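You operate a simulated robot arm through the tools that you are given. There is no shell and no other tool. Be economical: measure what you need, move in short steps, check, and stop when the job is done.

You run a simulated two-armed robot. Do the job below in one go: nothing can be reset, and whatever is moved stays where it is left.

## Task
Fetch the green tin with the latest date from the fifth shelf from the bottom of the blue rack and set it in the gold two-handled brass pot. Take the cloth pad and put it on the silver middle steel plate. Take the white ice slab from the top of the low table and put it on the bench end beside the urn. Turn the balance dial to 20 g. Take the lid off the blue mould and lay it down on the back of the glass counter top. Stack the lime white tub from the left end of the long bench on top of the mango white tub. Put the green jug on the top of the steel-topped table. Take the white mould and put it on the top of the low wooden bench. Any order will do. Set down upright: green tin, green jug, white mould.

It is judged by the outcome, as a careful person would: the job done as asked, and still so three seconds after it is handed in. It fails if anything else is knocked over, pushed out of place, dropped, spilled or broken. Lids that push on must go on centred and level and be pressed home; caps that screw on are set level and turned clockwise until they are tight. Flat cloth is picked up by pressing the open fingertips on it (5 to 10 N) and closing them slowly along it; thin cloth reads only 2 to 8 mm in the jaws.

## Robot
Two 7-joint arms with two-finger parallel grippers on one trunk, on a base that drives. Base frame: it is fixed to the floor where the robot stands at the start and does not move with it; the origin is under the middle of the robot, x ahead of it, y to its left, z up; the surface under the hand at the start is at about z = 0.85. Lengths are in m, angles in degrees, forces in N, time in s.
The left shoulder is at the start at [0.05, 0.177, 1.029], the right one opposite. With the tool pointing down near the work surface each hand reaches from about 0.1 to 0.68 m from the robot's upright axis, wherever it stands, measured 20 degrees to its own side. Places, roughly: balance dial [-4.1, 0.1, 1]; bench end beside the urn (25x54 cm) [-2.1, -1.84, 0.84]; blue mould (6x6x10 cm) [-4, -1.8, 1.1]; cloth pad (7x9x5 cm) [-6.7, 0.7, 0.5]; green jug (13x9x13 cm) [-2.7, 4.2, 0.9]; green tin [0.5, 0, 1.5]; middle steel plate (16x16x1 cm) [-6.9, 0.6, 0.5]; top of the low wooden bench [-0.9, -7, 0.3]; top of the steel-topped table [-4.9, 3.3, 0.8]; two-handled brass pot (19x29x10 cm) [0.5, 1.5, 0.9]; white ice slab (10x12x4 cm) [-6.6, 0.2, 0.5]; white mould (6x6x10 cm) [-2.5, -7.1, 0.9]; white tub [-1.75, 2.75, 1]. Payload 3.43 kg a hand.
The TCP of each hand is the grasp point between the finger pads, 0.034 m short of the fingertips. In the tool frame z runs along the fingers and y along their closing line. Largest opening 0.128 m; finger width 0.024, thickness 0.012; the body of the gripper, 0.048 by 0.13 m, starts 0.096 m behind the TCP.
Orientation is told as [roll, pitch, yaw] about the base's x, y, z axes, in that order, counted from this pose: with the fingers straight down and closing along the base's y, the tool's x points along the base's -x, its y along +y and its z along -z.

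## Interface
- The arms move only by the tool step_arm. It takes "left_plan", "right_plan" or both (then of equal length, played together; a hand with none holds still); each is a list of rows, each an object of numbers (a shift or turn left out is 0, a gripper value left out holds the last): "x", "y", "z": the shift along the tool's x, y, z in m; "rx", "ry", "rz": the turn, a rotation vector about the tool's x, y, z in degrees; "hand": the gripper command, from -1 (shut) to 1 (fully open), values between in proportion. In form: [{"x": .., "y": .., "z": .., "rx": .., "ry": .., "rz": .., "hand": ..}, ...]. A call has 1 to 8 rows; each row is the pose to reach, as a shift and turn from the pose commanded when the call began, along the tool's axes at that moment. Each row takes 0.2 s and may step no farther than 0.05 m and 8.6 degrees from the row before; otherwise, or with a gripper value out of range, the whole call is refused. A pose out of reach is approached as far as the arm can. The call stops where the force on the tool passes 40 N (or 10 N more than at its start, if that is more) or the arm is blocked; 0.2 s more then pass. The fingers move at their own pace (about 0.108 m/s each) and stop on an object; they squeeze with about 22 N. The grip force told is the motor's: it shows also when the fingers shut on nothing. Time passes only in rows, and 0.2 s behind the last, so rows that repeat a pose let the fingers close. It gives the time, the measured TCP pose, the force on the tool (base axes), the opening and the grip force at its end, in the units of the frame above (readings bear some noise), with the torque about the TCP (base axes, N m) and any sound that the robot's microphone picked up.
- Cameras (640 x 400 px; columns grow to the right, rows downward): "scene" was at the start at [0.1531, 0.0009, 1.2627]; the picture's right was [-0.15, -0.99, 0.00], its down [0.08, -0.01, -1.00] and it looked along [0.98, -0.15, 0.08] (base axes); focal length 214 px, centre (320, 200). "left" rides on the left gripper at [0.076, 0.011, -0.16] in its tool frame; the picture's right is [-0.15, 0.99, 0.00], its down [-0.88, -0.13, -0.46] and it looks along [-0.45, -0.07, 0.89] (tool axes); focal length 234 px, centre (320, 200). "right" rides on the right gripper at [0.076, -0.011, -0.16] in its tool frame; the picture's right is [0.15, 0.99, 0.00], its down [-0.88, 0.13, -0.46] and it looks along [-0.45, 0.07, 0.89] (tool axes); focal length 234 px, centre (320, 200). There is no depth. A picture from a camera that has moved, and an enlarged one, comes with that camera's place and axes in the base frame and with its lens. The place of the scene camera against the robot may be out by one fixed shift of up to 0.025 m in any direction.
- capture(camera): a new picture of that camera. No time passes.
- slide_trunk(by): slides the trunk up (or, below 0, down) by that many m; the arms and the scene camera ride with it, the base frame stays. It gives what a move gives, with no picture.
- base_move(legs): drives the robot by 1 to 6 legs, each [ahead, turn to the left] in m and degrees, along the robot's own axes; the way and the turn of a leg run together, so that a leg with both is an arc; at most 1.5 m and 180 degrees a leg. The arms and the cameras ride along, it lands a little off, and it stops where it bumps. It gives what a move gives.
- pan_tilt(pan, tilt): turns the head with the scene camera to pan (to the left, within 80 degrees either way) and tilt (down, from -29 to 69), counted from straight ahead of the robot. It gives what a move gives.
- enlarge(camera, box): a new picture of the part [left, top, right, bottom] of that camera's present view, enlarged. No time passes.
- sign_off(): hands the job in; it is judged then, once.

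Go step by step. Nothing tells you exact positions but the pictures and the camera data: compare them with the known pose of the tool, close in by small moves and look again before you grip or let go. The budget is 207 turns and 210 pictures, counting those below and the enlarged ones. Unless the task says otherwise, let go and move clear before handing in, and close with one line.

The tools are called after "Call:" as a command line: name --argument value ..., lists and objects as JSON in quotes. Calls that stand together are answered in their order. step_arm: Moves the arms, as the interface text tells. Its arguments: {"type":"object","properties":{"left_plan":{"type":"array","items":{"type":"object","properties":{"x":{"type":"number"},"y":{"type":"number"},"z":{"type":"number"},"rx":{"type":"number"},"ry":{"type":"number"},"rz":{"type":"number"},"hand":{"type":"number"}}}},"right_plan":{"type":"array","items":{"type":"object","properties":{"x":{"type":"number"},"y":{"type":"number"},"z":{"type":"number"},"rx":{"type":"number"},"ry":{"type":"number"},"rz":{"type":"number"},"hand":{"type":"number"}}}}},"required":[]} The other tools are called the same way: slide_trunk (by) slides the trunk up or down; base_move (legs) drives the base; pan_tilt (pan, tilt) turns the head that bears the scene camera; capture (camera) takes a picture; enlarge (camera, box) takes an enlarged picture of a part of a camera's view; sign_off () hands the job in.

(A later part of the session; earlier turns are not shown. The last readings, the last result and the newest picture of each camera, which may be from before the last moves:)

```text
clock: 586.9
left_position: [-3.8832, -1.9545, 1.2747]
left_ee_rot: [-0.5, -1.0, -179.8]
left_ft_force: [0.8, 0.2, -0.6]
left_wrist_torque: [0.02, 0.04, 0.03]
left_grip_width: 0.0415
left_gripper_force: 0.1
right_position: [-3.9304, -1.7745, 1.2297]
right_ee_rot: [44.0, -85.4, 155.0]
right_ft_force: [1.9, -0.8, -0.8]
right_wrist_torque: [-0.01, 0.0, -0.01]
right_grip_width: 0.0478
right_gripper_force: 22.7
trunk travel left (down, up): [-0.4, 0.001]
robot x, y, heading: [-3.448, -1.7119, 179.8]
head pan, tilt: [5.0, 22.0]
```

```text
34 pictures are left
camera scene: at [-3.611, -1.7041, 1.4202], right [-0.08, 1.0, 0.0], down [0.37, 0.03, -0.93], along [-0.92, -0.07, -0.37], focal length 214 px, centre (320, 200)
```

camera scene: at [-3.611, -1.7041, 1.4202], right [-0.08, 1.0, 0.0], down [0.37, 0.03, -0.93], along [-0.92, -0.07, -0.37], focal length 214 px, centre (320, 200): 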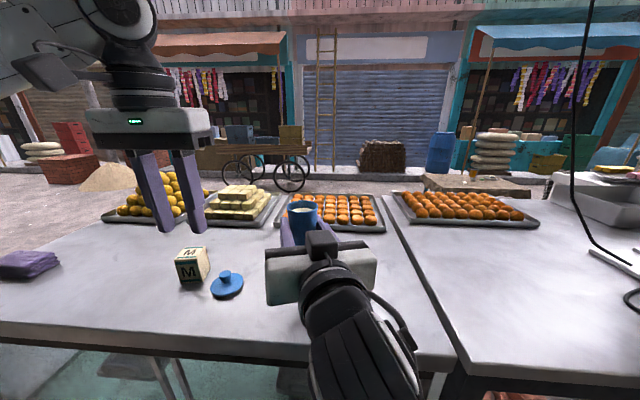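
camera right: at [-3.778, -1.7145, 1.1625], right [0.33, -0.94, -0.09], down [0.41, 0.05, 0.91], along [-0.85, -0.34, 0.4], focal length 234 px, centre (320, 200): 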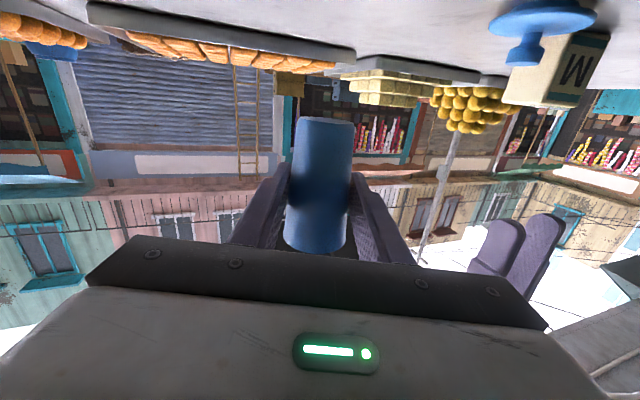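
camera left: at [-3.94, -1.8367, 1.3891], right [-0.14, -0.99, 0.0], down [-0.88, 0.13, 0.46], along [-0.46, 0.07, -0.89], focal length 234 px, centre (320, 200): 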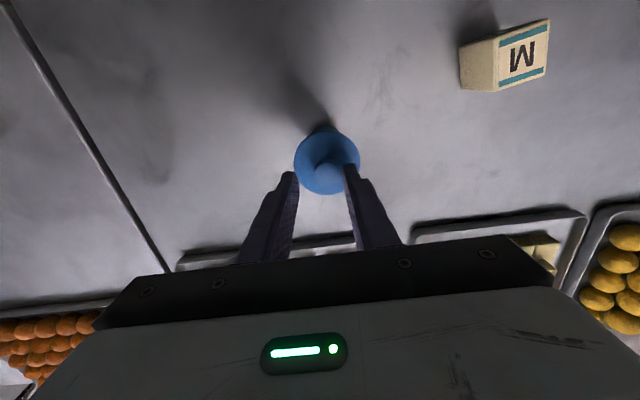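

The lid lies on the counter. I lower the mould with the trunk so it stays level.

Call:
slide_trunk --by -0.07

Call:
slide_trunk --by -0.01

Call:
slide_trunk --by -0.005

Call:
enlarge --camera "scene" --box '[200, 150, 400, 310]'

```text
clock: 587.9
left_position: [-3.8843, -1.9525, 1.2047]
left_ee_rot: [-0.4, -1.0, -179.7]
left_ft_force: [0.9, -0.2, 1.1]
left_wrist_torque: [0.03, 0.01, -0.01]
left_grip_width: 0.0416
left_gripper_force: 0.1
right_position: [-3.9319, -1.7718, 1.158]
right_ee_rot: [44.2, -85.5, 154.8]
right_ft_force: [0.1, 0.5, -1.1]
right_wrist_torque: [0.02, 0.01, 0.02]
right_grip_width: 0.0477
right_gripper_force: 21.8
trunk travel left (down, up): [-0.33, 0.071]
robot x, y, heading: [-3.4482, -1.7107, 179.7]
head pan, tilt: [5.0, 22.0]
```

```text
clock: 588.5
left_position: [-3.8839, -1.9516, 1.1946]
left_ee_rot: [-0.3, -0.9, -179.7]
left_ft_force: [0.1, -0.4, 0.2]
left_wrist_torque: [0.04, 0.04, 0.02]
left_grip_width: 0.0416
left_gripper_force: 0.1
right_position: [-3.9316, -1.7726, 1.1486]
right_ee_rot: [44.0, -85.5, 155.0]
right_ft_force: [0.1, -0.9, -1.7]
right_wrist_torque: [0.0, -0.02, 0.01]
right_grip_width: 0.0477
right_gripper_force: 22.3
trunk travel left (down, up): [-0.32, 0.081]
robot x, y, heading: [-3.4461, -1.7101, 179.7]
head pan, tilt: [5.0, 22.0]
```

```text
clock: 589.1
left_position: [-3.8853, -1.9515, 1.1909]
left_ee_rot: [-0.4, -1.0, -179.7]
left_ft_force: [-0.2, 0.3, -0.5]
left_wrist_torque: [0.0, 0.02, -0.02]
left_grip_width: 0.0417
left_gripper_force: 0.1
right_position: [-3.9323, -1.7732, 1.1438]
right_ee_rot: [43.9, -85.4, 154.9]
right_ft_force: [0.2, 0.2, -1.2]
right_wrist_torque: [0.0, -0.04, 0.02]
right_grip_width: 0.0476
right_gripper_force: 21.8
trunk travel left (down, up): [-0.315, 0.086]
robot x, y, heading: [-3.4505, -1.7125, 179.3]
head pan, tilt: [5.0, 22.0]
```

```text
2.50 times, centred on (300, 230) of scene
camera zoom: at [-3.6127, -1.7028, 1.3349], right [-0.08, 1.0, 0.0], down [0.37, 0.03, -0.93], along [-0.92, -0.08, -0.37], focal length 536 px, centre (370, 125)
```

zoom: 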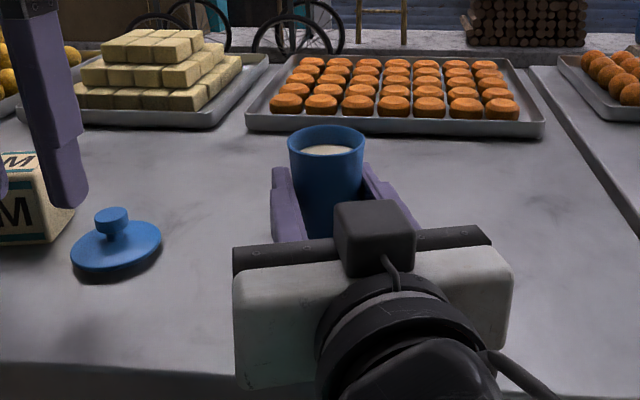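

Call:
slide_trunk --by -0.004

Call:
slide_trunk --by -0.004

Call:
slide_trunk --by -0.004

```text
clock: 589.6
left_position: [-3.8843, -1.9533, 1.1856]
left_ee_rot: [-0.5, -1.0, -179.7]
left_ft_force: [0.3, -0.4, 0.4]
left_wrist_torque: [-0.02, -0.04, 0.0]
left_grip_width: 0.0414
left_gripper_force: 0.1
right_position: [-3.9298, -1.7735, 1.1427]
right_ee_rot: [48.5, -85.7, 150.4]
right_ft_force: [-3.5, -1.6, 12.7]
right_wrist_torque: [0.1, 0.08, 0.09]
right_grip_width: 0.0479
right_gripper_force: 21.6
trunk travel left (down, up): [-0.311, 0.09]
robot x, y, heading: [-3.4476, -1.7105, 179.4]
head pan, tilt: [5.0, 22.0]
```

```text
clock: 590.1
left_position: [-3.8838, -1.9534, 1.1817]
left_ee_rot: [-0.4, -1.1, -179.6]
left_ft_force: [0.7, -0.3, -0.7]
left_wrist_torque: [-0.02, -0.01, 0.02]
left_grip_width: 0.0416
left_gripper_force: 0.0
right_position: [-3.9297, -1.7722, 1.1372]
right_ee_rot: [46.1, -85.5, 153.0]
right_ft_force: [-0.3, 0.0, 13.7]
right_wrist_torque: [0.0, 0.15, 0.13]
right_grip_width: 0.0466
right_gripper_force: 21.5
trunk travel left (down, up): [-0.307, 0.094]
robot x, y, heading: [-3.4459, -1.714, 179.7]
head pan, tilt: [5.0, 22.0]
```

```text
clock: 590.6
left_position: [-3.8835, -1.952, 1.1774]
left_ee_rot: [-0.3, -1.1, -179.6]
left_ft_force: [-0.7, 0.2, -0.5]
left_wrist_torque: [0.04, -0.02, 0.04]
left_grip_width: 0.0416
left_gripper_force: 0.1
right_position: [-3.932, -1.7729, 1.1316]
right_ee_rot: [43.8, -85.4, 155.3]
right_ft_force: [1.9, -0.8, 9.9]
right_wrist_torque: [-0.01, 0.16, 0.07]
right_grip_width: 0.0452
right_gripper_force: 22.1
trunk travel left (down, up): [-0.303, 0.098]
robot x, y, heading: [-3.4499, -1.7087, 179.6]
head pan, tilt: [5.0, 22.0]
```

The mould stands on the counter. I open the right hand and withdraw it straight back.

Call:
step_arm --right_plan '[{"hand": -0.1}, {"hand": 0.1}, {"hand": 0.3}, {"hand": 0.3}, {"z": -0.03, "hand": 0.3}, {"z": -0.07, "hand": 0.3}, {"z": -0.11, "hand": 0.3}, {"z": -0.14, "hand": 0.3}]'

Call:
enlarge --camera "scene" --box '[180, 150, 400, 310]'

```text
clock: 592.6
left_position: [-3.8845, -1.9536, 1.1777]
left_ee_rot: [-0.4, -1.0, -179.7]
left_ft_force: [0.8, 0.4, 0.8]
left_wrist_torque: [0.01, 0.01, 0.0]
left_grip_width: 0.0416
left_gripper_force: 0.1
right_position: [-3.857, -1.6938, 1.1495]
right_ee_rot: [7.5, -88.5, -179.0]
right_ft_force: [-0.2, 0.2, 0.1]
right_wrist_torque: [-0.04, 0.02, -0.01]
right_grip_width: 0.0831
right_gripper_force: 0.1
right hand out of reach, approached as far as the arm can: row 7, 8
trunk travel left (down, up): [-0.303, 0.098]
robot x, y, heading: [-3.4482, -1.7111, 179.7]
head pan, tilt: [5.0, 22.0]
stopped in row 8 (right hand): the arm was blocked; the commanded pose is now the measured one
```

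```text
2.50 times, centred on (290, 230) of scene
camera zoom: at [-3.6128, -1.7028, 1.3229], right [-0.08, 1.0, 0.0], down [0.37, 0.03, -0.93], along [-0.92, -0.07, -0.37], focal length 536 px, centre (395, 125)
```

zoom: 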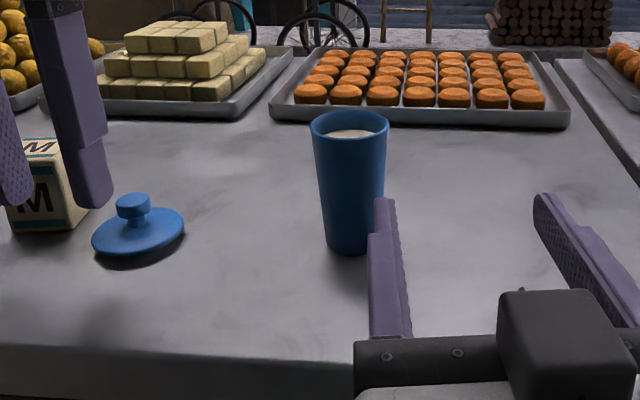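

The mould stands upright and filled. I back away and head south to find the white mould, pausing to look.

Call:
base_move --legs '[[-0.38, 0], [0, 90], [1.3, 0], [0, -35]]'

Call:
pan_tilt --pan 5 --tilt 8

Call:
capture --camera "scene"

```text
clock: 606.5
left_position: [-3.1572, -3.4913, 1.1777]
left_ee_rot: [-0.4, -1.0, -126.1]
left_ft_force: [-0.1, 0.3, 0.7]
left_wrist_torque: [-0.01, 0.01, -0.02]
left_grip_width: 0.0415
left_gripper_force: 0.0
right_position: [-3.3486, -3.3156, 1.1505]
right_ee_rot: [7.2, -88.5, -125.1]
right_ft_force: [0.2, -0.9, -0.2]
right_wrist_torque: [0.0, 0.04, 0.01]
right_grip_width: 0.0832
right_gripper_force: 0.0
trunk travel left (down, up): [-0.303, 0.098]
robot x, y, heading: [-3.0939, -2.9934, -127.1]
head pan, tilt: [5.0, 22.0]
```

```text
clock: 607.3
left_position: [-3.157, -3.4932, 1.1777]
left_ee_rot: [-0.5, -1.0, -126.2]
left_ft_force: [0.1, -0.4, 0.0]
left_wrist_torque: [-0.03, -0.03, -0.01]
left_grip_width: 0.0415
left_gripper_force: 0.0
right_position: [-3.3492, -3.3156, 1.1494]
right_ee_rot: [5.5, -88.6, -123.5]
right_ft_force: [0.2, -0.3, 0.0]
right_wrist_torque: [0.01, 0.01, -0.03]
right_grip_width: 0.0832
right_gripper_force: 0.0
trunk travel left (down, up): [-0.303, 0.098]
robot x, y, heading: [-3.0922, -2.994, -127.1]
head pan, tilt: [5.0, 8.0]
```

```text
31 pictures are left
camera scene: at [-3.1866, -3.1158, 1.3456], right [-0.85, 0.53, 0.0], down [0.07, 0.12, -0.99], along [-0.52, -0.84, -0.14], focal length 214 px, centre (320, 200)
```

scene: 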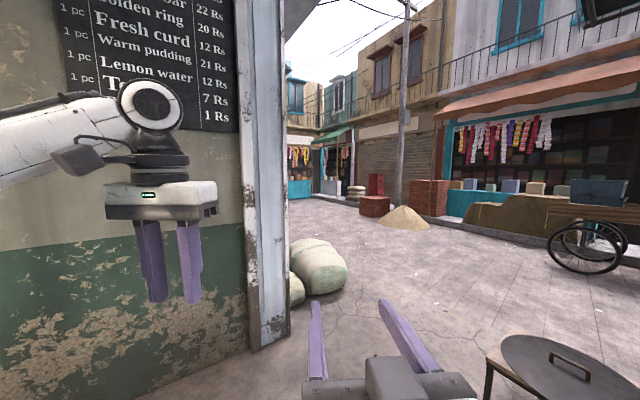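

The way south goes round the pillar and the sacks. I take a dog-leg through the street.

Call:
base_move --legs '[[0, 5], [1.43, 0], [0, -47.5], [1.37, 0], [0, 79.5], [1.4, 0]]'

Call:
pan_tilt --pan 55 --tilt 8

Call:
capture --camera "scene"

```text
clock: 613.6
left_position: [-3.7859, -4.5514, 1.1776]
left_ee_rot: [-0.2, -0.2, -121.3]
left_ft_force: [0.8, 2.5, 0.7]
left_wrist_torque: [-0.28, -0.07, 0.12]
left_grip_width: 0.0415
left_gripper_force: 0.1
right_position: [-3.9927, -4.3958, 1.1498]
right_ee_rot: [5.2, -88.5, -118.9]
right_ft_force: [0.2, -0.2, -0.2]
right_wrist_torque: [0.0, -0.02, -0.01]
right_grip_width: 0.0835
right_gripper_force: 0.0
trunk travel left (down, up): [-0.303, 0.098]
robot x, y, heading: [-3.7543, -4.0574, -122.5]
head pan, tilt: [5.0, 8.0]
stopped in leg 2: the force on the tool passed its limit at 120 N (the readings are from after the stop); the commanded pose is now the measured one
```

```text
clock: 614.7
left_position: [-3.7857, -4.5511, 1.1784]
left_ee_rot: [-0.2, -0.2, -121.2]
left_ft_force: [-0.1, 2.2, 0.7]
left_wrist_torque: [-0.39, -0.05, 0.14]
left_grip_width: 0.0417
left_gripper_force: 0.0
right_position: [-3.9918, -4.3949, 1.151]
right_ee_rot: [5.6, -88.5, -119.3]
right_ft_force: [-0.8, -0.1, 0.2]
right_wrist_torque: [-0.02, 0.04, -0.01]
right_grip_width: 0.083
right_gripper_force: 0.0
trunk travel left (down, up): [-0.303, 0.098]
robot x, y, heading: [-3.7595, -4.0537, -122.7]
head pan, tilt: [55.0, 8.0]
```

```text
30 pictures are left
camera scene: at [-3.7658, -4.1868, 1.3458], right [-0.92, -0.38, 0.0], down [-0.05, 0.13, -0.99], along [0.38, -0.92, -0.14], focal length 214 px, centre (320, 200)
```

scene: 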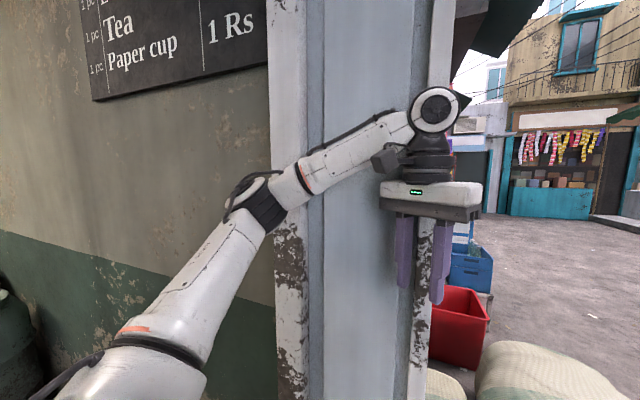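

The left hand touched the fixed pillar; I back off and swing wider.

Call:
base_move --legs '[[-0.22, 0], [0, -37.5], [1.5, 0], [0, 70], [1.5, 0]]'

Call:
capture --camera "scene"

```text
clock: 635.3
left_position: [-4.8878, -6.2999, 1.1769]
left_ee_rot: [-0.2, -0.2, -90.7]
left_ft_force: [0.3, -0.3, 0.3]
left_wrist_torque: [-0.01, 0.0, -0.02]
left_grip_width: 0.0417
left_gripper_force: 0.2
right_position: [-5.1433, -6.2709, 1.1493]
right_ee_rot: [4.7, -88.4, -88.1]
right_ft_force: [0.5, 0.2, 0.8]
right_wrist_torque: [0.0, 0.01, -0.04]
right_grip_width: 0.0831
right_gripper_force: 0.0
trunk travel left (down, up): [-0.303, 0.098]
robot x, y, heading: [-5.1163, -5.8602, -92.3]
head pan, tilt: [55.0, 8.0]
```

```text
29 pictures are left
camera scene: at [-5.0483, -5.9726, 1.3457], right [-0.6, -0.8, 0.0], down [-0.11, 0.08, -0.99], along [0.79, -0.6, -0.14], focal length 214 px, centre (320, 200)
```

scene: 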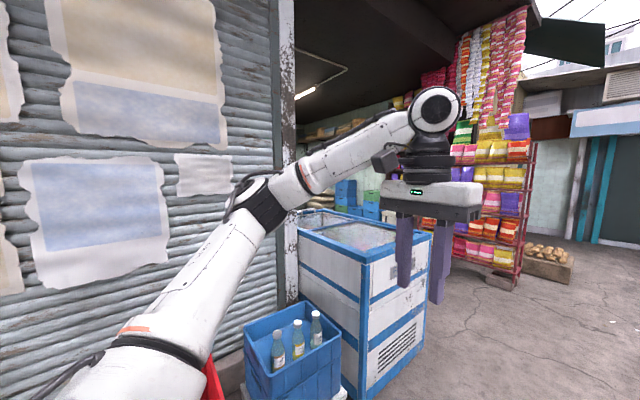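

A shop with a chest freezer lies to the east; the mould should be inside past it. I go on south and look in.

Call:
base_move --legs '[[1.0, 0], [0.9, 0], [0, 92], [0.9, 0]]'

Call:
pan_tilt --pan 10 --tilt 12

Call:
capture --camera "scene"

```text
clock: 652.9
left_position: [-3.8957, -7.6211, 1.1781]
left_ee_rot: [-0.2, -0.2, -3.9]
left_ft_force: [0.2, 0.3, -0.2]
left_wrist_torque: [-0.02, 0.03, 0.02]
left_grip_width: 0.0415
left_gripper_force: 0.1
right_position: [-3.9405, -7.8745, 1.1492]
right_ee_rot: [5.0, -88.4, -1.4]
right_ft_force: [0.4, 0.3, 0.0]
right_wrist_torque: [0.0, 0.0, -0.02]
right_grip_width: 0.0834
right_gripper_force: 0.0
trunk travel left (down, up): [-0.303, 0.098]
robot x, y, heading: [-4.3492, -7.8252, -5.3]
head pan, tilt: [55.0, 8.0]
```

```text
clock: 654.0
left_position: [-3.8962, -7.6207, 1.1767]
left_ee_rot: [-0.2, -0.1, -4.1]
left_ft_force: [0.1, 0.8, -1.0]
left_wrist_torque: [-0.02, 0.01, -0.01]
left_grip_width: 0.0417
left_gripper_force: 0.0
right_position: [-3.9404, -7.8754, 1.1493]
right_ee_rot: [5.1, -88.4, -1.6]
right_ft_force: [0.2, -0.5, -1.0]
right_wrist_torque: [0.01, 0.02, -0.02]
right_grip_width: 0.0831
right_gripper_force: 0.0
trunk travel left (down, up): [-0.303, 0.098]
robot x, y, heading: [-4.3464, -7.8247, -5.6]
head pan, tilt: [10.0, 12.0]
```

```text
28 pictures are left
camera scene: at [-4.1885, -7.8084, 1.3392], right [0.08, -1.0, 0.0], down [-0.21, -0.02, -0.98], along [0.97, 0.08, -0.21], focal length 214 px, centre (320, 200)
```

scene: 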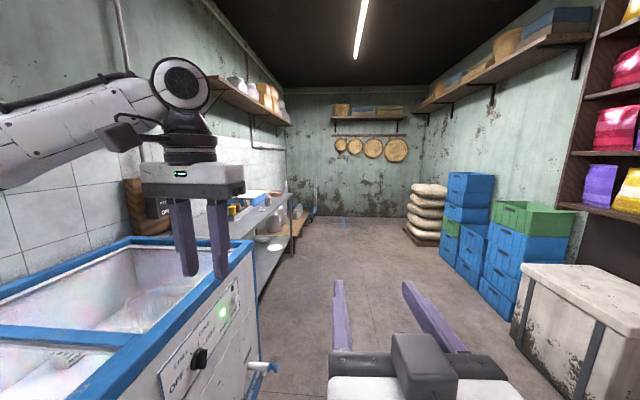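

Call:
enlarge --camera "scene" --box '[220, 170, 330, 270]'

```text
4.00 times, centred on (275, 220) of scene
camera zoom: at [-4.1885, -7.8084, 1.3392], right [0.08, -1.0, 0.0], down [-0.21, -0.02, -0.98], along [0.97, 0.08, -0.21], focal length 858 px, centre (500, 120)
```

zoom: 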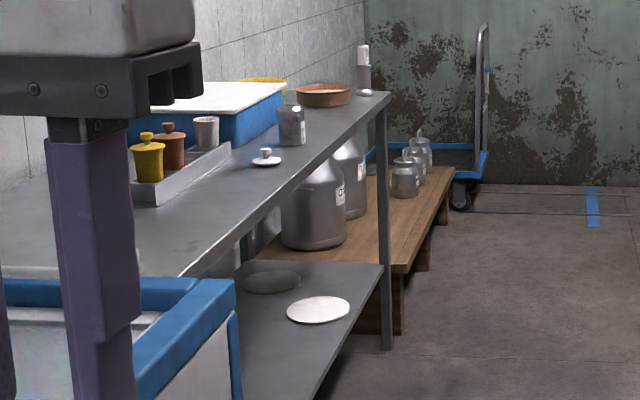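

The white mould stands in a tray on the steel table at about (−2.55, −7.1), its lid lying separately; the low bench is beyond. I drive in and face the table.

Call:
base_move --legs '[[0, 8.7], [1.0, 0], [0.88, 0], [0, 87]]'

Call:
pan_tilt --pan 5 --tilt 30

Call:
capture --camera "scene"

```text
clock: 658.8
left_position: [-3.1, -7.5188, 1.1783]
left_ee_rot: [-0.1, -0.2, 4.3]
left_ft_force: [0.2, -1.0, 0.1]
left_wrist_torque: [0.02, -0.08, -0.03]
left_grip_width: 0.0416
left_gripper_force: 0.2
right_position: [-3.1054, -7.7798, 1.1481]
right_ee_rot: [-18.6, -88.7, 30.1]
right_ft_force: [0.0, -0.2, -0.7]
right_wrist_torque: [-0.03, 0.01, 0.02]
right_grip_width: 0.0831
right_gripper_force: 0.2
trunk travel left (down, up): [-0.303, 0.098]
robot x, y, heading: [-3.5178, -7.7902, 2.6]
head pan, tilt: [10.0, 12.0]
stopped in leg 2: the robot was blocked; the commanded pose is now the measured one
```

```text
clock: 659.6
left_position: [-3.0992, -7.5161, 1.1774]
left_ee_rot: [-0.1, -0.1, 4.3]
left_ft_force: [-0.2, -0.2, 0.1]
left_wrist_torque: [-0.01, -0.01, 0.0]
left_grip_width: 0.0418
left_gripper_force: 0.0
right_position: [-3.1054, -7.7782, 1.1493]
right_ee_rot: [-14.7, -88.5, 26.3]
right_ft_force: [0.6, -0.5, 0.1]
right_wrist_torque: [0.01, -0.03, -0.02]
right_grip_width: 0.0832
right_gripper_force: 0.1
trunk travel left (down, up): [-0.303, 0.098]
robot x, y, heading: [-3.5165, -7.7919, 2.6]
head pan, tilt: [5.0, 30.0]
```

```text
26 pictures are left
camera scene: at [-3.3597, -7.7615, 1.3102], right [0.13, -0.99, 0.0], down [-0.49, -0.07, -0.87], along [0.86, 0.12, -0.5], focal length 214 px, centre (320, 200)
```

scene: 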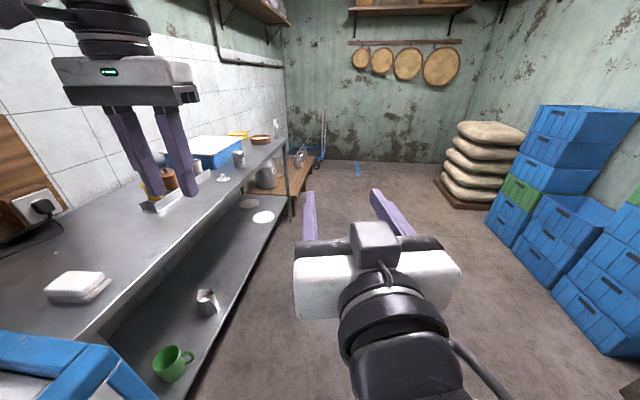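

Something by the freezer (its tap) blocked me; I back off and pass 20 cm further south.

Call:
base_move --legs '[[-0.15, 0], [0, -35], [0.37, 0], [0, 35], [0.95, 0], [0, 87]]'

Call:
step_arm --left_plan '[{"hand": 1}, {"hand": 1}]'

Call:
capture --camera "scene"

```text
clock: 674.4
left_position: [-2.6313, -7.5218, 1.1762]
left_ee_rot: [-0.3, -0.1, 87.7]
left_ft_force: [0.3, -0.2, 0.8]
left_wrist_torque: [-0.02, -0.03, -0.01]
left_grip_width: 0.0418
left_gripper_force: 0.1
right_position: [-2.3731, -7.5584, 1.1489]
right_ee_rot: [-14.0, -88.5, 108.9]
right_ft_force: [-0.6, -0.3, 0.4]
right_wrist_torque: [0.03, -0.02, 0.01]
right_grip_width: 0.0833
right_gripper_force: 0.2
trunk travel left (down, up): [-0.303, 0.098]
robot x, y, heading: [-2.4071, -7.9662, 86.1]
head pan, tilt: [5.0, 30.0]
```

```text
clock: 675.0
left_position: [-2.631, -7.522, 1.1774]
left_ee_rot: [-0.1, 0.0, 87.6]
left_ft_force: [0.2, -0.3, 0.2]
left_wrist_torque: [0.02, -0.01, 0.03]
left_grip_width: 0.1281
left_gripper_force: 0.0
right_position: [-2.3741, -7.5587, 1.1483]
right_ee_rot: [-14.7, -88.5, 109.6]
right_ft_force: [0.7, -0.3, -0.5]
right_wrist_torque: [0.04, 0.01, 0.02]
right_grip_width: 0.0833
right_gripper_force: 0.0
trunk travel left (down, up): [-0.303, 0.098]
robot x, y, heading: [-2.4058, -7.9692, 85.9]
head pan, tilt: [5.0, 30.0]
```

```text
25 pictures are left
camera scene: at [-2.4079, -7.7938, 1.3101], right [1.0, 0.02, 0.0], down [0.01, -0.5, -0.87], along [-0.02, 0.87, -0.5], focal length 214 px, centre (320, 200)
```

scene: 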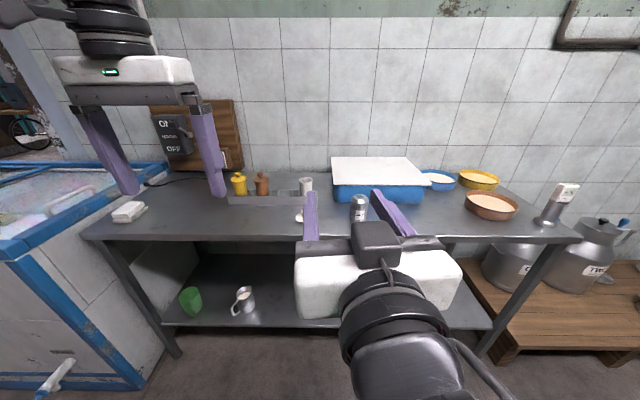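

White mould ≈ (−2.485, −7.03) in the tray. I raise the trunk slightly, move in, and bring the left hand over it.

Call:
slide_trunk --by 0.06

Call:
base_move --legs '[[0.33, 4]]'

Call:
step_arm --left_plan '[{"x": -0.035, "y": -0.03}, {"x": -0.07, "y": -0.06, "z": 0.01}, {"x": -0.1, "y": -0.09, "z": 0.03}, {"x": -0.125, "y": -0.115, "z": 0.06}, {"x": -0.135, "y": -0.13, "z": 0.09}, {"x": -0.135, "y": -0.13, "z": 0.09}]'

Call:
capture --camera "left"

```text
clock: 676.0
left_position: [-2.6309, -7.5218, 1.2372]
left_ee_rot: [-0.2, -0.1, 87.7]
left_ft_force: [0.3, -0.5, 0.0]
left_wrist_torque: [0.02, -0.01, -0.03]
left_grip_width: 0.128
left_gripper_force: 0.0
right_position: [-2.3727, -7.5591, 1.2084]
right_ee_rot: [-14.6, -88.5, 109.6]
right_ft_force: [-0.1, -0.6, 0.3]
right_wrist_torque: [0.04, -0.02, 0.02]
right_grip_width: 0.0833
right_gripper_force: 0.1
trunk travel left (down, up): [-0.363, 0.038]
robot x, y, heading: [-2.4085, -7.968, 86.3]
head pan, tilt: [5.0, 30.0]
```

```text
clock: 678.2
left_position: [-2.6529, -7.2025, 1.2366]
left_ee_rot: [-0.1, -0.1, 92.0]
left_ft_force: [-0.1, 0.3, 0.0]
left_wrist_torque: [0.0, -0.01, 0.01]
left_grip_width: 0.128
left_gripper_force: 0.0
right_position: [-2.3926, -7.2201, 1.2071]
right_ee_rot: [-13.9, -88.4, 113.1]
right_ft_force: [0.9, -0.4, -0.4]
right_wrist_torque: [-0.01, 0.03, -0.01]
right_grip_width: 0.0832
right_gripper_force: 0.1
trunk travel left (down, up): [-0.363, 0.038]
robot x, y, heading: [-2.3986, -7.6315, 90.6]
head pan, tilt: [5.0, 30.0]
```

```text
clock: 679.6
left_position: [-2.528, -7.0625, 1.1487]
left_ee_rot: [-0.2, -0.2, 92.1]
left_ft_force: [0.8, 0.0, -0.2]
left_wrist_torque: [0.01, 0.01, 0.0]
left_grip_width: 0.1279
left_gripper_force: 0.2
right_position: [-2.3927, -7.2201, 1.2081]
right_ee_rot: [-15.1, -88.5, 114.4]
right_ft_force: [0.1, -0.2, 0.4]
right_wrist_torque: [-0.02, 0.01, -0.01]
right_grip_width: 0.0835
right_gripper_force: 0.1
trunk travel left (down, up): [-0.363, 0.038]
robot x, y, heading: [-2.3952, -7.6319, 90.1]
head pan, tilt: [5.0, 30.0]
```

```text
24 pictures are left
camera left: at [-2.5351, -7.1394, 1.309], right [-0.99, 0.11, 0.0], down [0.1, 0.88, 0.46], along [0.05, 0.46, -0.89], focal length 234 px, centre (320, 200)
```

left: 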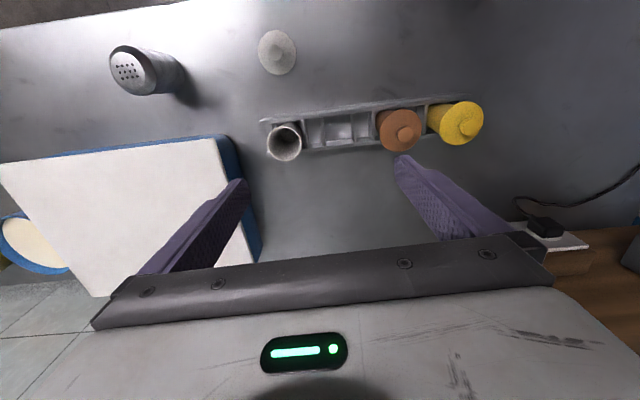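

The white cup (empty, ≈ (−2.477, −7.066)) stands close beside the blue box, so I turn the hand to grip it front-to-back.

Call:
step_arm --left_plan '[{"x": 0.002, "y": -0.01, "rz": 8.5}, {"x": 0.003, "y": -0.02, "rz": 17}, {"x": 0.004, "y": -0.03, "rz": 25.5}, {"x": 0.005, "y": -0.04, "rz": 34}, {"x": 0.005, "y": -0.051, "rz": 42.5}, {"x": 0.005, "y": -0.051, "rz": 51}, {"x": 0.005, "y": -0.051, "rz": 59.5}, {"x": 0.005, "y": -0.051, "rz": 68}]'

Call:
step_arm --left_plan '[{"rz": 8.5}, {"rz": 17}, {"rz": 21}]'

Call:
capture --camera "left"

```text
clock: 681.4
left_position: [-2.4753, -7.0677, 1.1478]
left_ee_rot: [0.0, -0.3, 23.8]
left_ft_force: [0.5, -0.3, 0.4]
left_wrist_torque: [-0.03, 0.04, 0.03]
left_grip_width: 0.1278
left_gripper_force: 0.0
right_position: [-2.3928, -7.2198, 1.2082]
right_ee_rot: [-14.9, -88.5, 114.0]
right_ft_force: [0.8, 0.3, -1.3]
right_wrist_torque: [0.03, 0.03, -0.02]
right_grip_width: 0.0829
right_gripper_force: 0.2
trunk travel left (down, up): [-0.363, 0.038]
robot x, y, heading: [-2.3966, -7.6313, 90.4]
head pan, tilt: [5.0, 30.0]
```

```text
clock: 682.2
left_position: [-2.4748, -7.067, 1.1486]
left_ee_rot: [0.1, -0.1, 2.7]
left_ft_force: [-1.3, 0.4, -0.4]
left_wrist_torque: [0.0, -0.01, 0.0]
left_grip_width: 0.1279
left_gripper_force: 0.0
right_position: [-2.3934, -7.2198, 1.2083]
right_ee_rot: [-14.7, -88.5, 113.9]
right_ft_force: [0.2, -0.7, -0.4]
right_wrist_torque: [0.01, -0.01, 0.0]
right_grip_width: 0.0833
right_gripper_force: 0.1
trunk travel left (down, up): [-0.363, 0.038]
robot x, y, heading: [-2.3949, -7.6294, 90.3]
head pan, tilt: [5.0, 30.0]
```

```text
23 pictures are left
camera left: at [-2.5507, -7.0607, 1.3077], right [0.1, 1.0, 0.0], down [0.88, -0.09, 0.46], along [0.46, -0.04, -0.89], focal length 234 px, centre (320, 200)
```

left: 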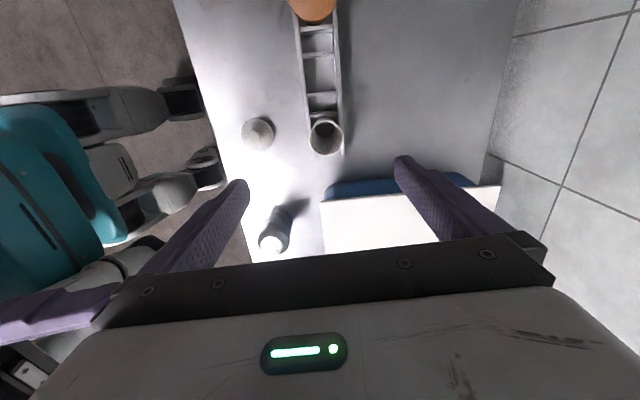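

Aligned front-to-back. I narrow the opening a bit (its lid lies just in front) and descend.

Call:
step_arm --left_plan '[{"x": 0.001, "y": 0.006, "hand": 0.5}, {"x": 0.001, "y": 0.006, "z": 0.045, "hand": 0.5}, {"x": 0.001, "y": 0.006, "z": 0.09, "hand": 0.5}, {"x": 0.001, "y": 0.006, "z": 0.13, "hand": 0.5}, {"x": 0.001, "y": 0.006, "z": 0.165, "hand": 0.5}, {"x": 0.001, "y": 0.006, "z": 0.165, "hand": 0.5}]'

Call:
capture --camera "left"

```text
clock: 683.6
left_position: [-2.4762, -7.0591, 0.9833]
left_ee_rot: [0.1, -0.3, 3.0]
left_ft_force: [-0.1, -0.5, 0.6]
left_wrist_torque: [0.02, 0.01, 0.02]
left_grip_width: 0.0961
left_gripper_force: 0.0
right_position: [-2.3925, -7.2199, 1.2074]
right_ee_rot: [-14.6, -88.4, 113.8]
right_ft_force: [-0.7, 0.2, 0.3]
right_wrist_torque: [0.04, 0.01, 0.03]
right_grip_width: 0.0832
right_gripper_force: 0.1
trunk travel left (down, up): [-0.363, 0.038]
robot x, y, heading: [-2.3989, -7.6312, 90.2]
head pan, tilt: [5.0, 30.0]
```

```text
22 pictures are left
camera left: at [-2.5508, -7.0529, 1.1434], right [0.09, 1.0, 0.0], down [0.88, -0.09, 0.46], along [0.46, -0.04, -0.89], focal length 234 px, centre (320, 200)
```

left: 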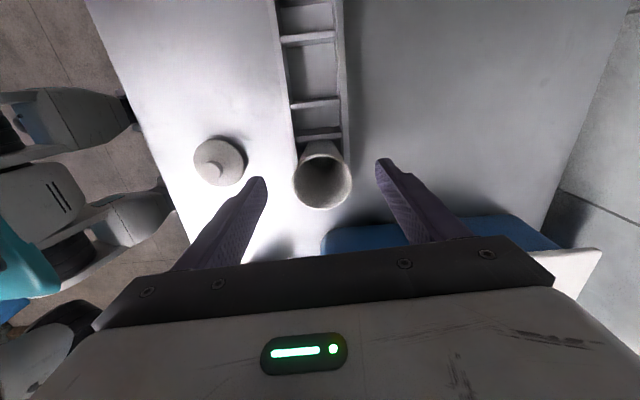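

Call:
step_arm --left_plan '[{"x": -0.004, "z": 0.02}, {"x": -0.004, "z": 0.042}, {"x": -0.004, "z": 0.042, "hand": -1}, {"x": -0.004, "z": 0.042, "hand": -1}, {"x": -0.004, "z": 0.042, "hand": -1}, {"x": -0.004, "z": 0.01}, {"x": -0.004, "z": -0.03}, {"x": -0.004, "z": -0.07}]'

Call:
step_arm --left_plan '[{"z": -0.04}, {"z": -0.08}, {"z": -0.12}, {"z": -0.15}]'

Call:
capture --camera "left"

```text
clock: 685.4
left_position: [-2.4708, -7.0593, 1.0551]
left_ee_rot: [0.1, -0.1, 3.0]
left_ft_force: [0.3, -0.3, 0.2]
left_wrist_torque: [0.0, 0.0, -0.02]
left_grip_width: 0.0498
left_gripper_force: 22.1
right_position: [-2.3928, -7.2196, 1.2082]
right_ee_rot: [-14.7, -88.4, 113.9]
right_ft_force: [0.2, -0.2, -0.1]
right_wrist_torque: [0.03, -0.01, -0.02]
right_grip_width: 0.0833
right_gripper_force: 0.1
trunk travel left (down, up): [-0.363, 0.038]
robot x, y, heading: [-2.3949, -7.6333, 90.3]
head pan, tilt: [5.0, 30.0]
```

```text
clock: 686.4
left_position: [-2.4706, -7.0604, 1.2056]
left_ee_rot: [0.2, -0.3, 2.9]
left_ft_force: [-0.5, 0.0, -0.7]
left_wrist_torque: [0.02, 0.05, 0.0]
left_grip_width: 0.0493
left_gripper_force: 22.0
right_position: [-2.3937, -7.2211, 1.2085]
right_ee_rot: [-14.1, -88.5, 113.4]
right_ft_force: [1.2, -0.3, -0.1]
right_wrist_torque: [-0.01, -0.01, 0.02]
right_grip_width: 0.083
right_gripper_force: 0.1
trunk travel left (down, up): [-0.363, 0.038]
robot x, y, heading: [-2.3966, -7.6303, 90.4]
head pan, tilt: [5.0, 30.0]
```

```text
21 pictures are left
camera left: at [-2.5451, -7.0534, 1.3661], right [0.1, 1.0, 0.0], down [0.88, -0.09, 0.46], along [0.46, -0.04, -0.89], focal length 234 px, centre (320, 200)
```

left: 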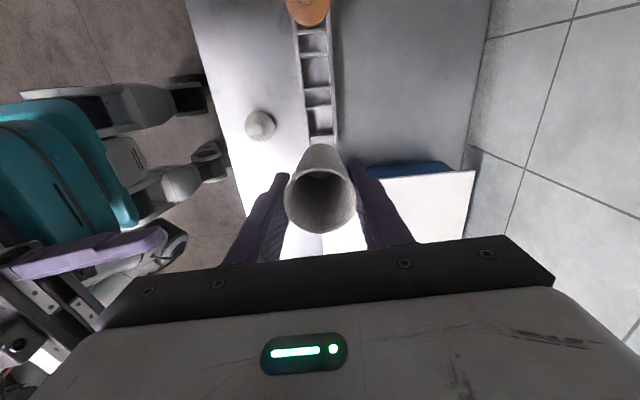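

White mould is held upright. I back off and drive along to the low wooden bench.

Call:
base_move --legs '[[-0.32, 0], [0, -90], [1.4, 0], [0, 90]]'

Call:
pan_tilt --pan 0 --tilt 45

Call:
capture --camera "scene"

```text
clock: 702.6
left_position: [-1.0536, -7.3568, 1.2058]
left_ee_rot: [0.1, -0.2, 1.0]
left_ft_force: [-0.3, 0.5, -0.1]
left_wrist_torque: [-0.01, -0.01, 0.0]
left_grip_width: 0.0494
left_gripper_force: 21.9
right_position: [-0.9811, -7.5209, 1.2082]
right_ee_rot: [-15.3, -88.4, 112.5]
right_ft_force: [0.3, -0.5, 0.8]
right_wrist_torque: [-0.01, -0.04, -0.02]
right_grip_width: 0.0836
right_gripper_force: 0.1
trunk travel left (down, up): [-0.363, 0.038]
robot x, y, heading: [-0.9979, -7.9301, 88.5]
head pan, tilt: [5.0, 30.0]
```

```text
clock: 703.4
left_position: [-1.0531, -7.3562, 1.2059]
left_ee_rot: [0.1, -0.2, 1.1]
left_ft_force: [0.5, -0.4, -0.3]
left_wrist_torque: [0.03, -0.01, 0.01]
left_grip_width: 0.0495
left_gripper_force: 22.2
right_position: [-0.9802, -7.5201, 1.2088]
right_ee_rot: [-15.3, -88.5, 112.5]
right_ft_force: [-0.4, -0.2, 0.7]
right_wrist_torque: [0.01, 0.02, 0.03]
right_grip_width: 0.083
right_gripper_force: 0.0
trunk travel left (down, up): [-0.363, 0.038]
robot x, y, heading: [-0.9978, -7.9299, 88.0]
head pan, tilt: [0.0, 45.0]
```

```text
20 pictures are left
camera scene: at [-0.998, -7.7657, 1.3475], right [1.0, -0.03, 0.0], down [-0.02, -0.71, -0.71], along [0.02, 0.71, -0.71], focal length 214 px, centre (320, 200)
```

scene: 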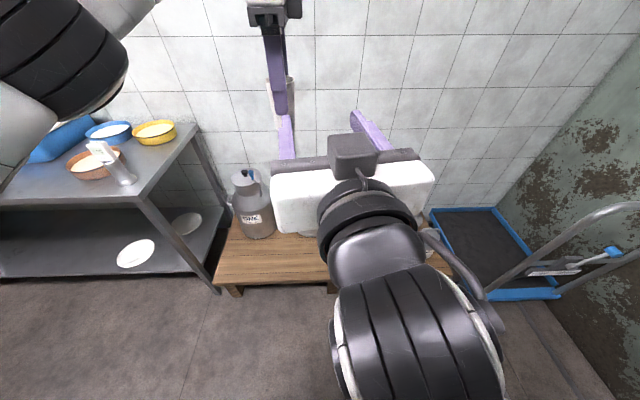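

Call:
capture --camera "left"

```text
19 pictures are left
camera left: at [-1.1276, -7.3476, 1.3653], right [0.13, 0.99, 0.0], down [0.88, -0.12, 0.46], along [0.45, -0.06, -0.89], focal length 234 px, centre (320, 200)
```

left: 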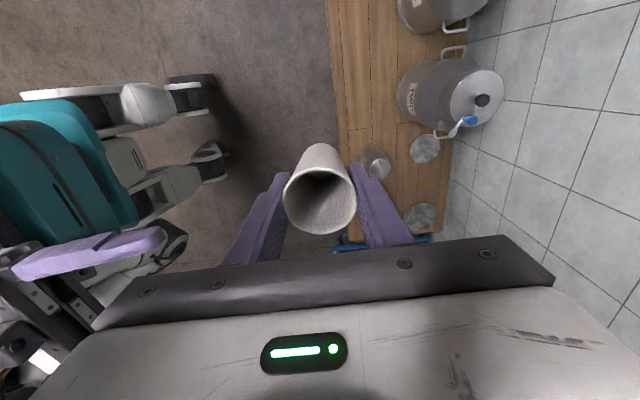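

Free spot on the bench front, about (−0.935, −7.215), between the big can and the small jars. I shift the base, move the right hand aside and lower the trunk.

Call:
step_arm --right_plan '[{"y": -0.04}, {"y": -0.08}, {"y": -0.12}, {"y": -0.16}]'

Call:
base_move --legs '[[0, -30], [0.24, 0], [0, 32]]'

Call:
slide_trunk --by -0.35

Call:
capture --camera "left"

```text
clock: 704.4
left_position: [-1.0504, -7.356, 1.2053]
left_ee_rot: [0.2, -0.1, 1.0]
left_ft_force: [0.0, -0.4, 0.2]
left_wrist_torque: [-0.01, 0.0, 0.01]
left_grip_width: 0.0494
left_gripper_force: 22.2
right_position: [-0.8454, -7.438, 1.225]
right_ee_rot: [-14.2, -88.5, 111.5]
right_ft_force: [0.0, 0.9, 0.3]
right_wrist_torque: [0.02, 0.03, 0.07]
right_grip_width: 0.0831
right_gripper_force: 0.1
right hand out of reach, approached as far as the arm can: row 1, 2, 3, 4
trunk travel left (down, up): [-0.363, 0.038]
robot x, y, heading: [-0.997, -7.9319, 88.2]
head pan, tilt: [0.0, 45.0]
```

```text
clock: 709.2
left_position: [-0.9291, -7.1578, 1.2058]
left_ee_rot: [0.0, 0.0, 1.5]
left_ft_force: [-0.2, -0.2, -0.1]
left_wrist_torque: [-0.03, -0.07, 0.01]
left_grip_width: 0.0491
left_gripper_force: 22.3
right_position: [-0.7226, -7.239, 1.2249]
right_ee_rot: [-16.5, -88.4, 113.9]
right_ft_force: [0.1, 0.3, 1.5]
right_wrist_torque: [0.01, 0.01, -0.01]
right_grip_width: 0.0829
right_gripper_force: 0.0
trunk travel left (down, up): [-0.363, 0.038]
robot x, y, heading: [-0.8712, -7.7336, 88.8]
head pan, tilt: [0.0, 45.0]
```

```text
clock: 712.6
left_position: [-0.93, -7.1583, 0.8556]
left_ee_rot: [0.1, -0.2, 1.5]
left_ft_force: [-0.8, 0.5, -0.1]
left_wrist_torque: [-0.02, 0.0, -0.01]
left_grip_width: 0.0493
left_gripper_force: 21.8
right_position: [-0.7218, -7.2389, 0.8742]
right_ee_rot: [-15.7, -88.4, 113.2]
right_ft_force: [0.8, 0.0, 0.0]
right_wrist_torque: [0.01, 0.0, -0.01]
right_grip_width: 0.0832
right_gripper_force: 0.1
trunk travel left (down, up): [-0.013, 0.388]
robot x, y, heading: [-0.8701, -7.7313, 88.7]
head pan, tilt: [0.0, 45.0]
```

```text
18 pictures are left
camera left: at [-1.0041, -7.1495, 1.0155], right [0.12, 0.99, 0.0], down [0.88, -0.11, 0.46], along [0.45, -0.05, -0.89], focal length 234 px, centre (320, 200)
```

left: 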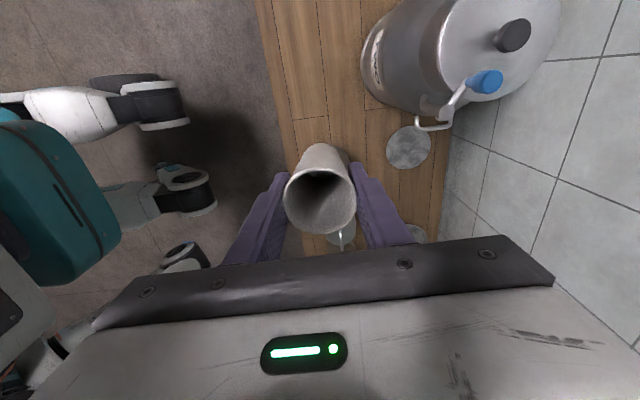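

Call:
step_arm --left_plan '[{"y": -0.037}, {"y": -0.037, "z": 0.045}, {"y": -0.037, "z": 0.09}, {"y": -0.037, "z": 0.135}, {"y": -0.037, "z": 0.18}, {"y": -0.037, "z": 0.225}, {"y": -0.037, "z": 0.27}, {"y": -0.037, "z": 0.31}]'

Call:
capture --camera "scene"

```text
clock: 714.4
left_position: [-0.93, -7.1946, 0.5448]
left_ee_rot: [0.3, -0.3, 1.3]
left_ft_force: [0.9, -0.2, -0.4]
left_wrist_torque: [0.02, -0.01, 0.0]
left_grip_width: 0.0493
left_gripper_force: 21.8
right_position: [-0.7218, -7.2383, 0.8745]
right_ee_rot: [-15.7, -88.4, 113.3]
right_ft_force: [-0.3, 0.1, -0.4]
right_wrist_torque: [-0.03, 0.02, -0.02]
right_grip_width: 0.0834
right_gripper_force: 0.1
trunk travel left (down, up): [-0.013, 0.388]
robot x, y, heading: [-0.8732, -7.7285, 88.8]
head pan, tilt: [0.0, 45.0]
```

```text
17 pictures are left
camera scene: at [-0.8711, -7.5666, 0.9975], right [1.0, -0.02, 0.0], down [-0.02, -0.71, -0.71], along [0.02, 0.71, -0.71], focal length 214 px, centre (320, 200)
```

scene: 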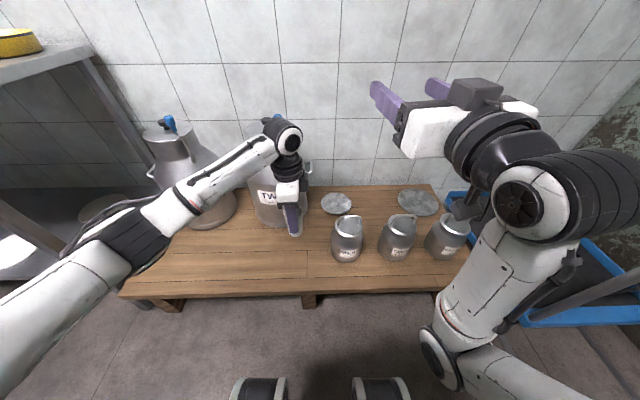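

Clear view; the landing spot in front of the big can is free. I continue down.

Call:
step_arm --left_plan '[{"z": 0.04}, {"z": 0.08}, {"z": 0.11}, {"z": 0.125}, {"z": 0.135}]'

Call:
enlarge --camera "scene" --box '[210, 160, 390, 310]'

```text
clock: 715.6
left_position: [-0.9291, -7.1951, 0.4076]
left_ee_rot: [0.1, -0.2, 1.4]
left_ft_force: [-0.6, 0.2, -0.7]
left_wrist_torque: [0.0, 0.0, 0.01]
left_grip_width: 0.0493
left_gripper_force: 21.6
right_position: [-0.7226, -7.2384, 0.8752]
right_ee_rot: [-15.4, -88.4, 113.1]
right_ft_force: [-0.6, -0.1, -0.4]
right_wrist_torque: [0.01, -0.02, 0.02]
right_grip_width: 0.0833
right_gripper_force: 0.1
trunk travel left (down, up): [-0.013, 0.388]
robot x, y, heading: [-0.873, -7.7319, 88.8]
head pan, tilt: [0.0, 45.0]
```

```text
2.67 times, centred on (300, 235) of scene
camera zoom: at [-0.8711, -7.5666, 0.9975], right [1.0, -0.02, 0.0], down [-0.02, -0.71, -0.71], along [0.02, 0.71, -0.71], focal length 572 px, centre (373, 107)
```

zoom: 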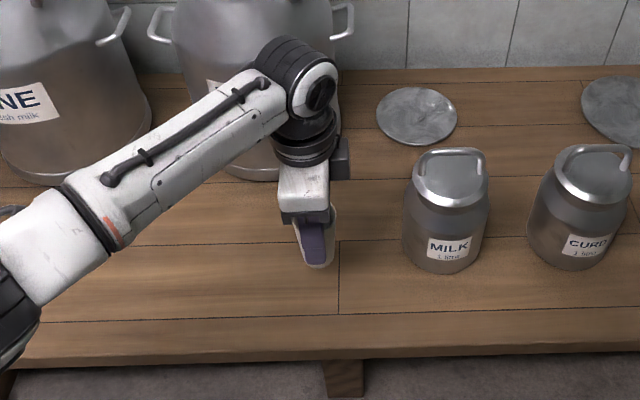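

Call:
step_arm --left_plan '[{"z": 0.005}, {"z": 0.01}, {"z": 0.015}, {"z": 0.019}]'

```text
clock: 716.6
left_position: [-0.9265, -7.1954, 0.3911]
left_ee_rot: [0.2, -0.2, 1.4]
left_ft_force: [-0.5, -0.8, -0.5]
left_wrist_torque: [-0.01, -0.01, 0.01]
left_grip_width: 0.0492
left_gripper_force: 22.6
right_position: [-0.7231, -7.2388, 0.8744]
right_ee_rot: [-15.4, -88.3, 113.2]
right_ft_force: [0.6, 0.1, -0.4]
right_wrist_torque: [0.0, 0.02, 0.03]
right_grip_width: 0.0833
right_gripper_force: 0.0
trunk travel left (down, up): [-0.013, 0.388]
robot x, y, heading: [-0.875, -7.7358, 88.9]
head pan, tilt: [0.0, 45.0]
```

Call:
step_arm --left_plan '[{"z": 0.004}, {"z": 0.008}, {"z": 0.012}, {"z": 0.016}]'

Call:
enlarge --camera "scene" --box '[250, 200, 350, 280]'

```text
clock: 717.6
left_position: [-0.9273, -7.1913, 0.3759]
left_ee_rot: [0.2, -0.2, 1.4]
left_ft_force: [0.3, -1.0, -0.4]
left_wrist_torque: [-0.02, 0.04, 0.0]
left_grip_width: 0.0493
left_gripper_force: 21.8
right_position: [-0.7223, -7.2387, 0.8748]
right_ee_rot: [-15.5, -88.5, 113.2]
right_ft_force: [-0.8, -0.4, 0.7]
right_wrist_torque: [0.0, -0.02, -0.01]
right_grip_width: 0.0831
right_gripper_force: 0.1
trunk travel left (down, up): [-0.013, 0.388]
robot x, y, heading: [-0.8752, -7.7335, 88.3]
head pan, tilt: [0.0, 45.0]
```

```text
5.00 times, centred on (300, 240) of scene
camera zoom: at [-0.8711, -7.5666, 0.9975], right [1.0, -0.02, 0.0], down [-0.02, -0.71, -0.71], along [0.02, 0.71, -0.71], focal length 1072 px, centre (420, 0)
```

zoom: 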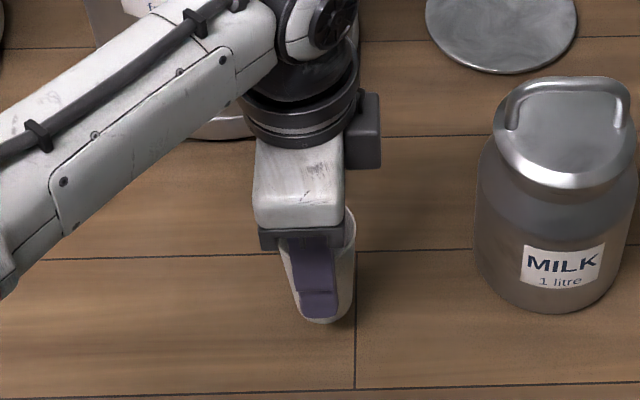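

Call:
step_arm --left_plan '[{"z": 0.004}, {"z": 0.008}, {"z": 0.012}, {"z": 0.015}]'

```text
clock: 718.6
left_position: [-0.9269, -7.1928, 0.3604]
left_ee_rot: [0.3, -0.1, 1.4]
left_ft_force: [-0.2, 0.0, -0.7]
left_wrist_torque: [0.0, 0.03, -0.01]
left_grip_width: 0.0494
left_gripper_force: 21.9
right_position: [-0.7223, -7.238, 0.8745]
right_ee_rot: [-15.6, -88.5, 113.2]
right_ft_force: [1.3, 0.5, -0.7]
right_wrist_torque: [0.0, -0.05, 0.01]
right_grip_width: 0.0832
right_gripper_force: 0.1
trunk travel left (down, up): [-0.013, 0.388]
robot x, y, heading: [-0.8728, -7.733, 88.5]
head pan, tilt: [0.0, 45.0]
```

Call:
step_arm --left_plan '[{"z": 0.003}, {"z": 0.006}, {"z": 0.009}, {"z": 0.012}]'

Call:
enlarge --camera "scene" --box '[250, 200, 350, 280]'

```text
clock: 719.6
left_position: [-0.9281, -7.194, 0.3494]
left_ee_rot: [0.2, -0.2, 1.4]
left_ft_force: [-0.9, 0.5, -0.2]
left_wrist_torque: [0.01, 0.05, -0.03]
left_grip_width: 0.0494
left_gripper_force: 21.6
right_position: [-0.7209, -7.2385, 0.875]
right_ee_rot: [-15.7, -88.4, 113.2]
right_ft_force: [-0.6, 0.3, -0.4]
right_wrist_torque: [-0.01, -0.01, 0.0]
right_grip_width: 0.0834
right_gripper_force: 0.1
trunk travel left (down, up): [-0.013, 0.388]
robot x, y, heading: [-0.8692, -7.7333, 88.8]
head pan, tilt: [0.0, 45.0]
```

```text
5.00 times, centred on (300, 240) of scene
camera zoom: at [-0.8711, -7.5666, 0.9975], right [1.0, -0.02, 0.0], down [-0.02, -0.71, -0.71], along [0.02, 0.71, -0.71], focal length 1072 px, centre (420, 0)
```

zoom: 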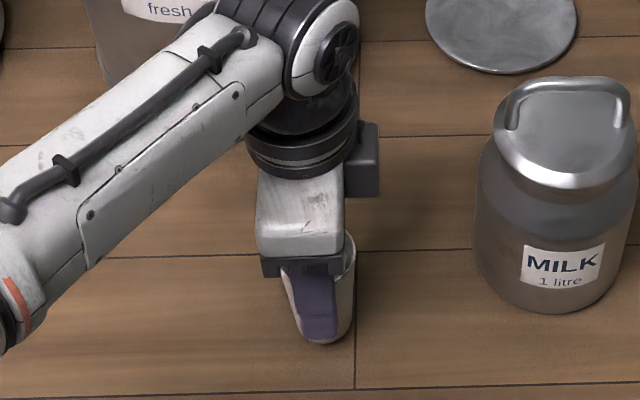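

Call:
step_arm --left_plan '[{"z": 0.004}, {"z": 0.008}, {"z": 0.012}, {"z": 0.016}]'

```text
clock: 720.6
left_position: [-0.9277, -7.1947, 0.3343]
left_ee_rot: [0.3, -0.4, 1.3]
left_ft_force: [0.1, 2.7, 15.4]
left_wrist_torque: [-0.02, -0.04, 0.04]
left_grip_width: 0.0496
left_gripper_force: 22.1
right_position: [-0.7232, -7.2409, 0.8753]
right_ee_rot: [-16.5, -88.4, 114.0]
right_ft_force: [-0.2, -0.6, -0.1]
right_wrist_torque: [0.0, -0.02, -0.01]
right_grip_width: 0.0832
right_gripper_force: 0.0
trunk travel left (down, up): [-0.013, 0.388]
robot x, y, heading: [-0.8707, -7.7325, 88.8]
head pan, tilt: [0.0, 45.0]
```

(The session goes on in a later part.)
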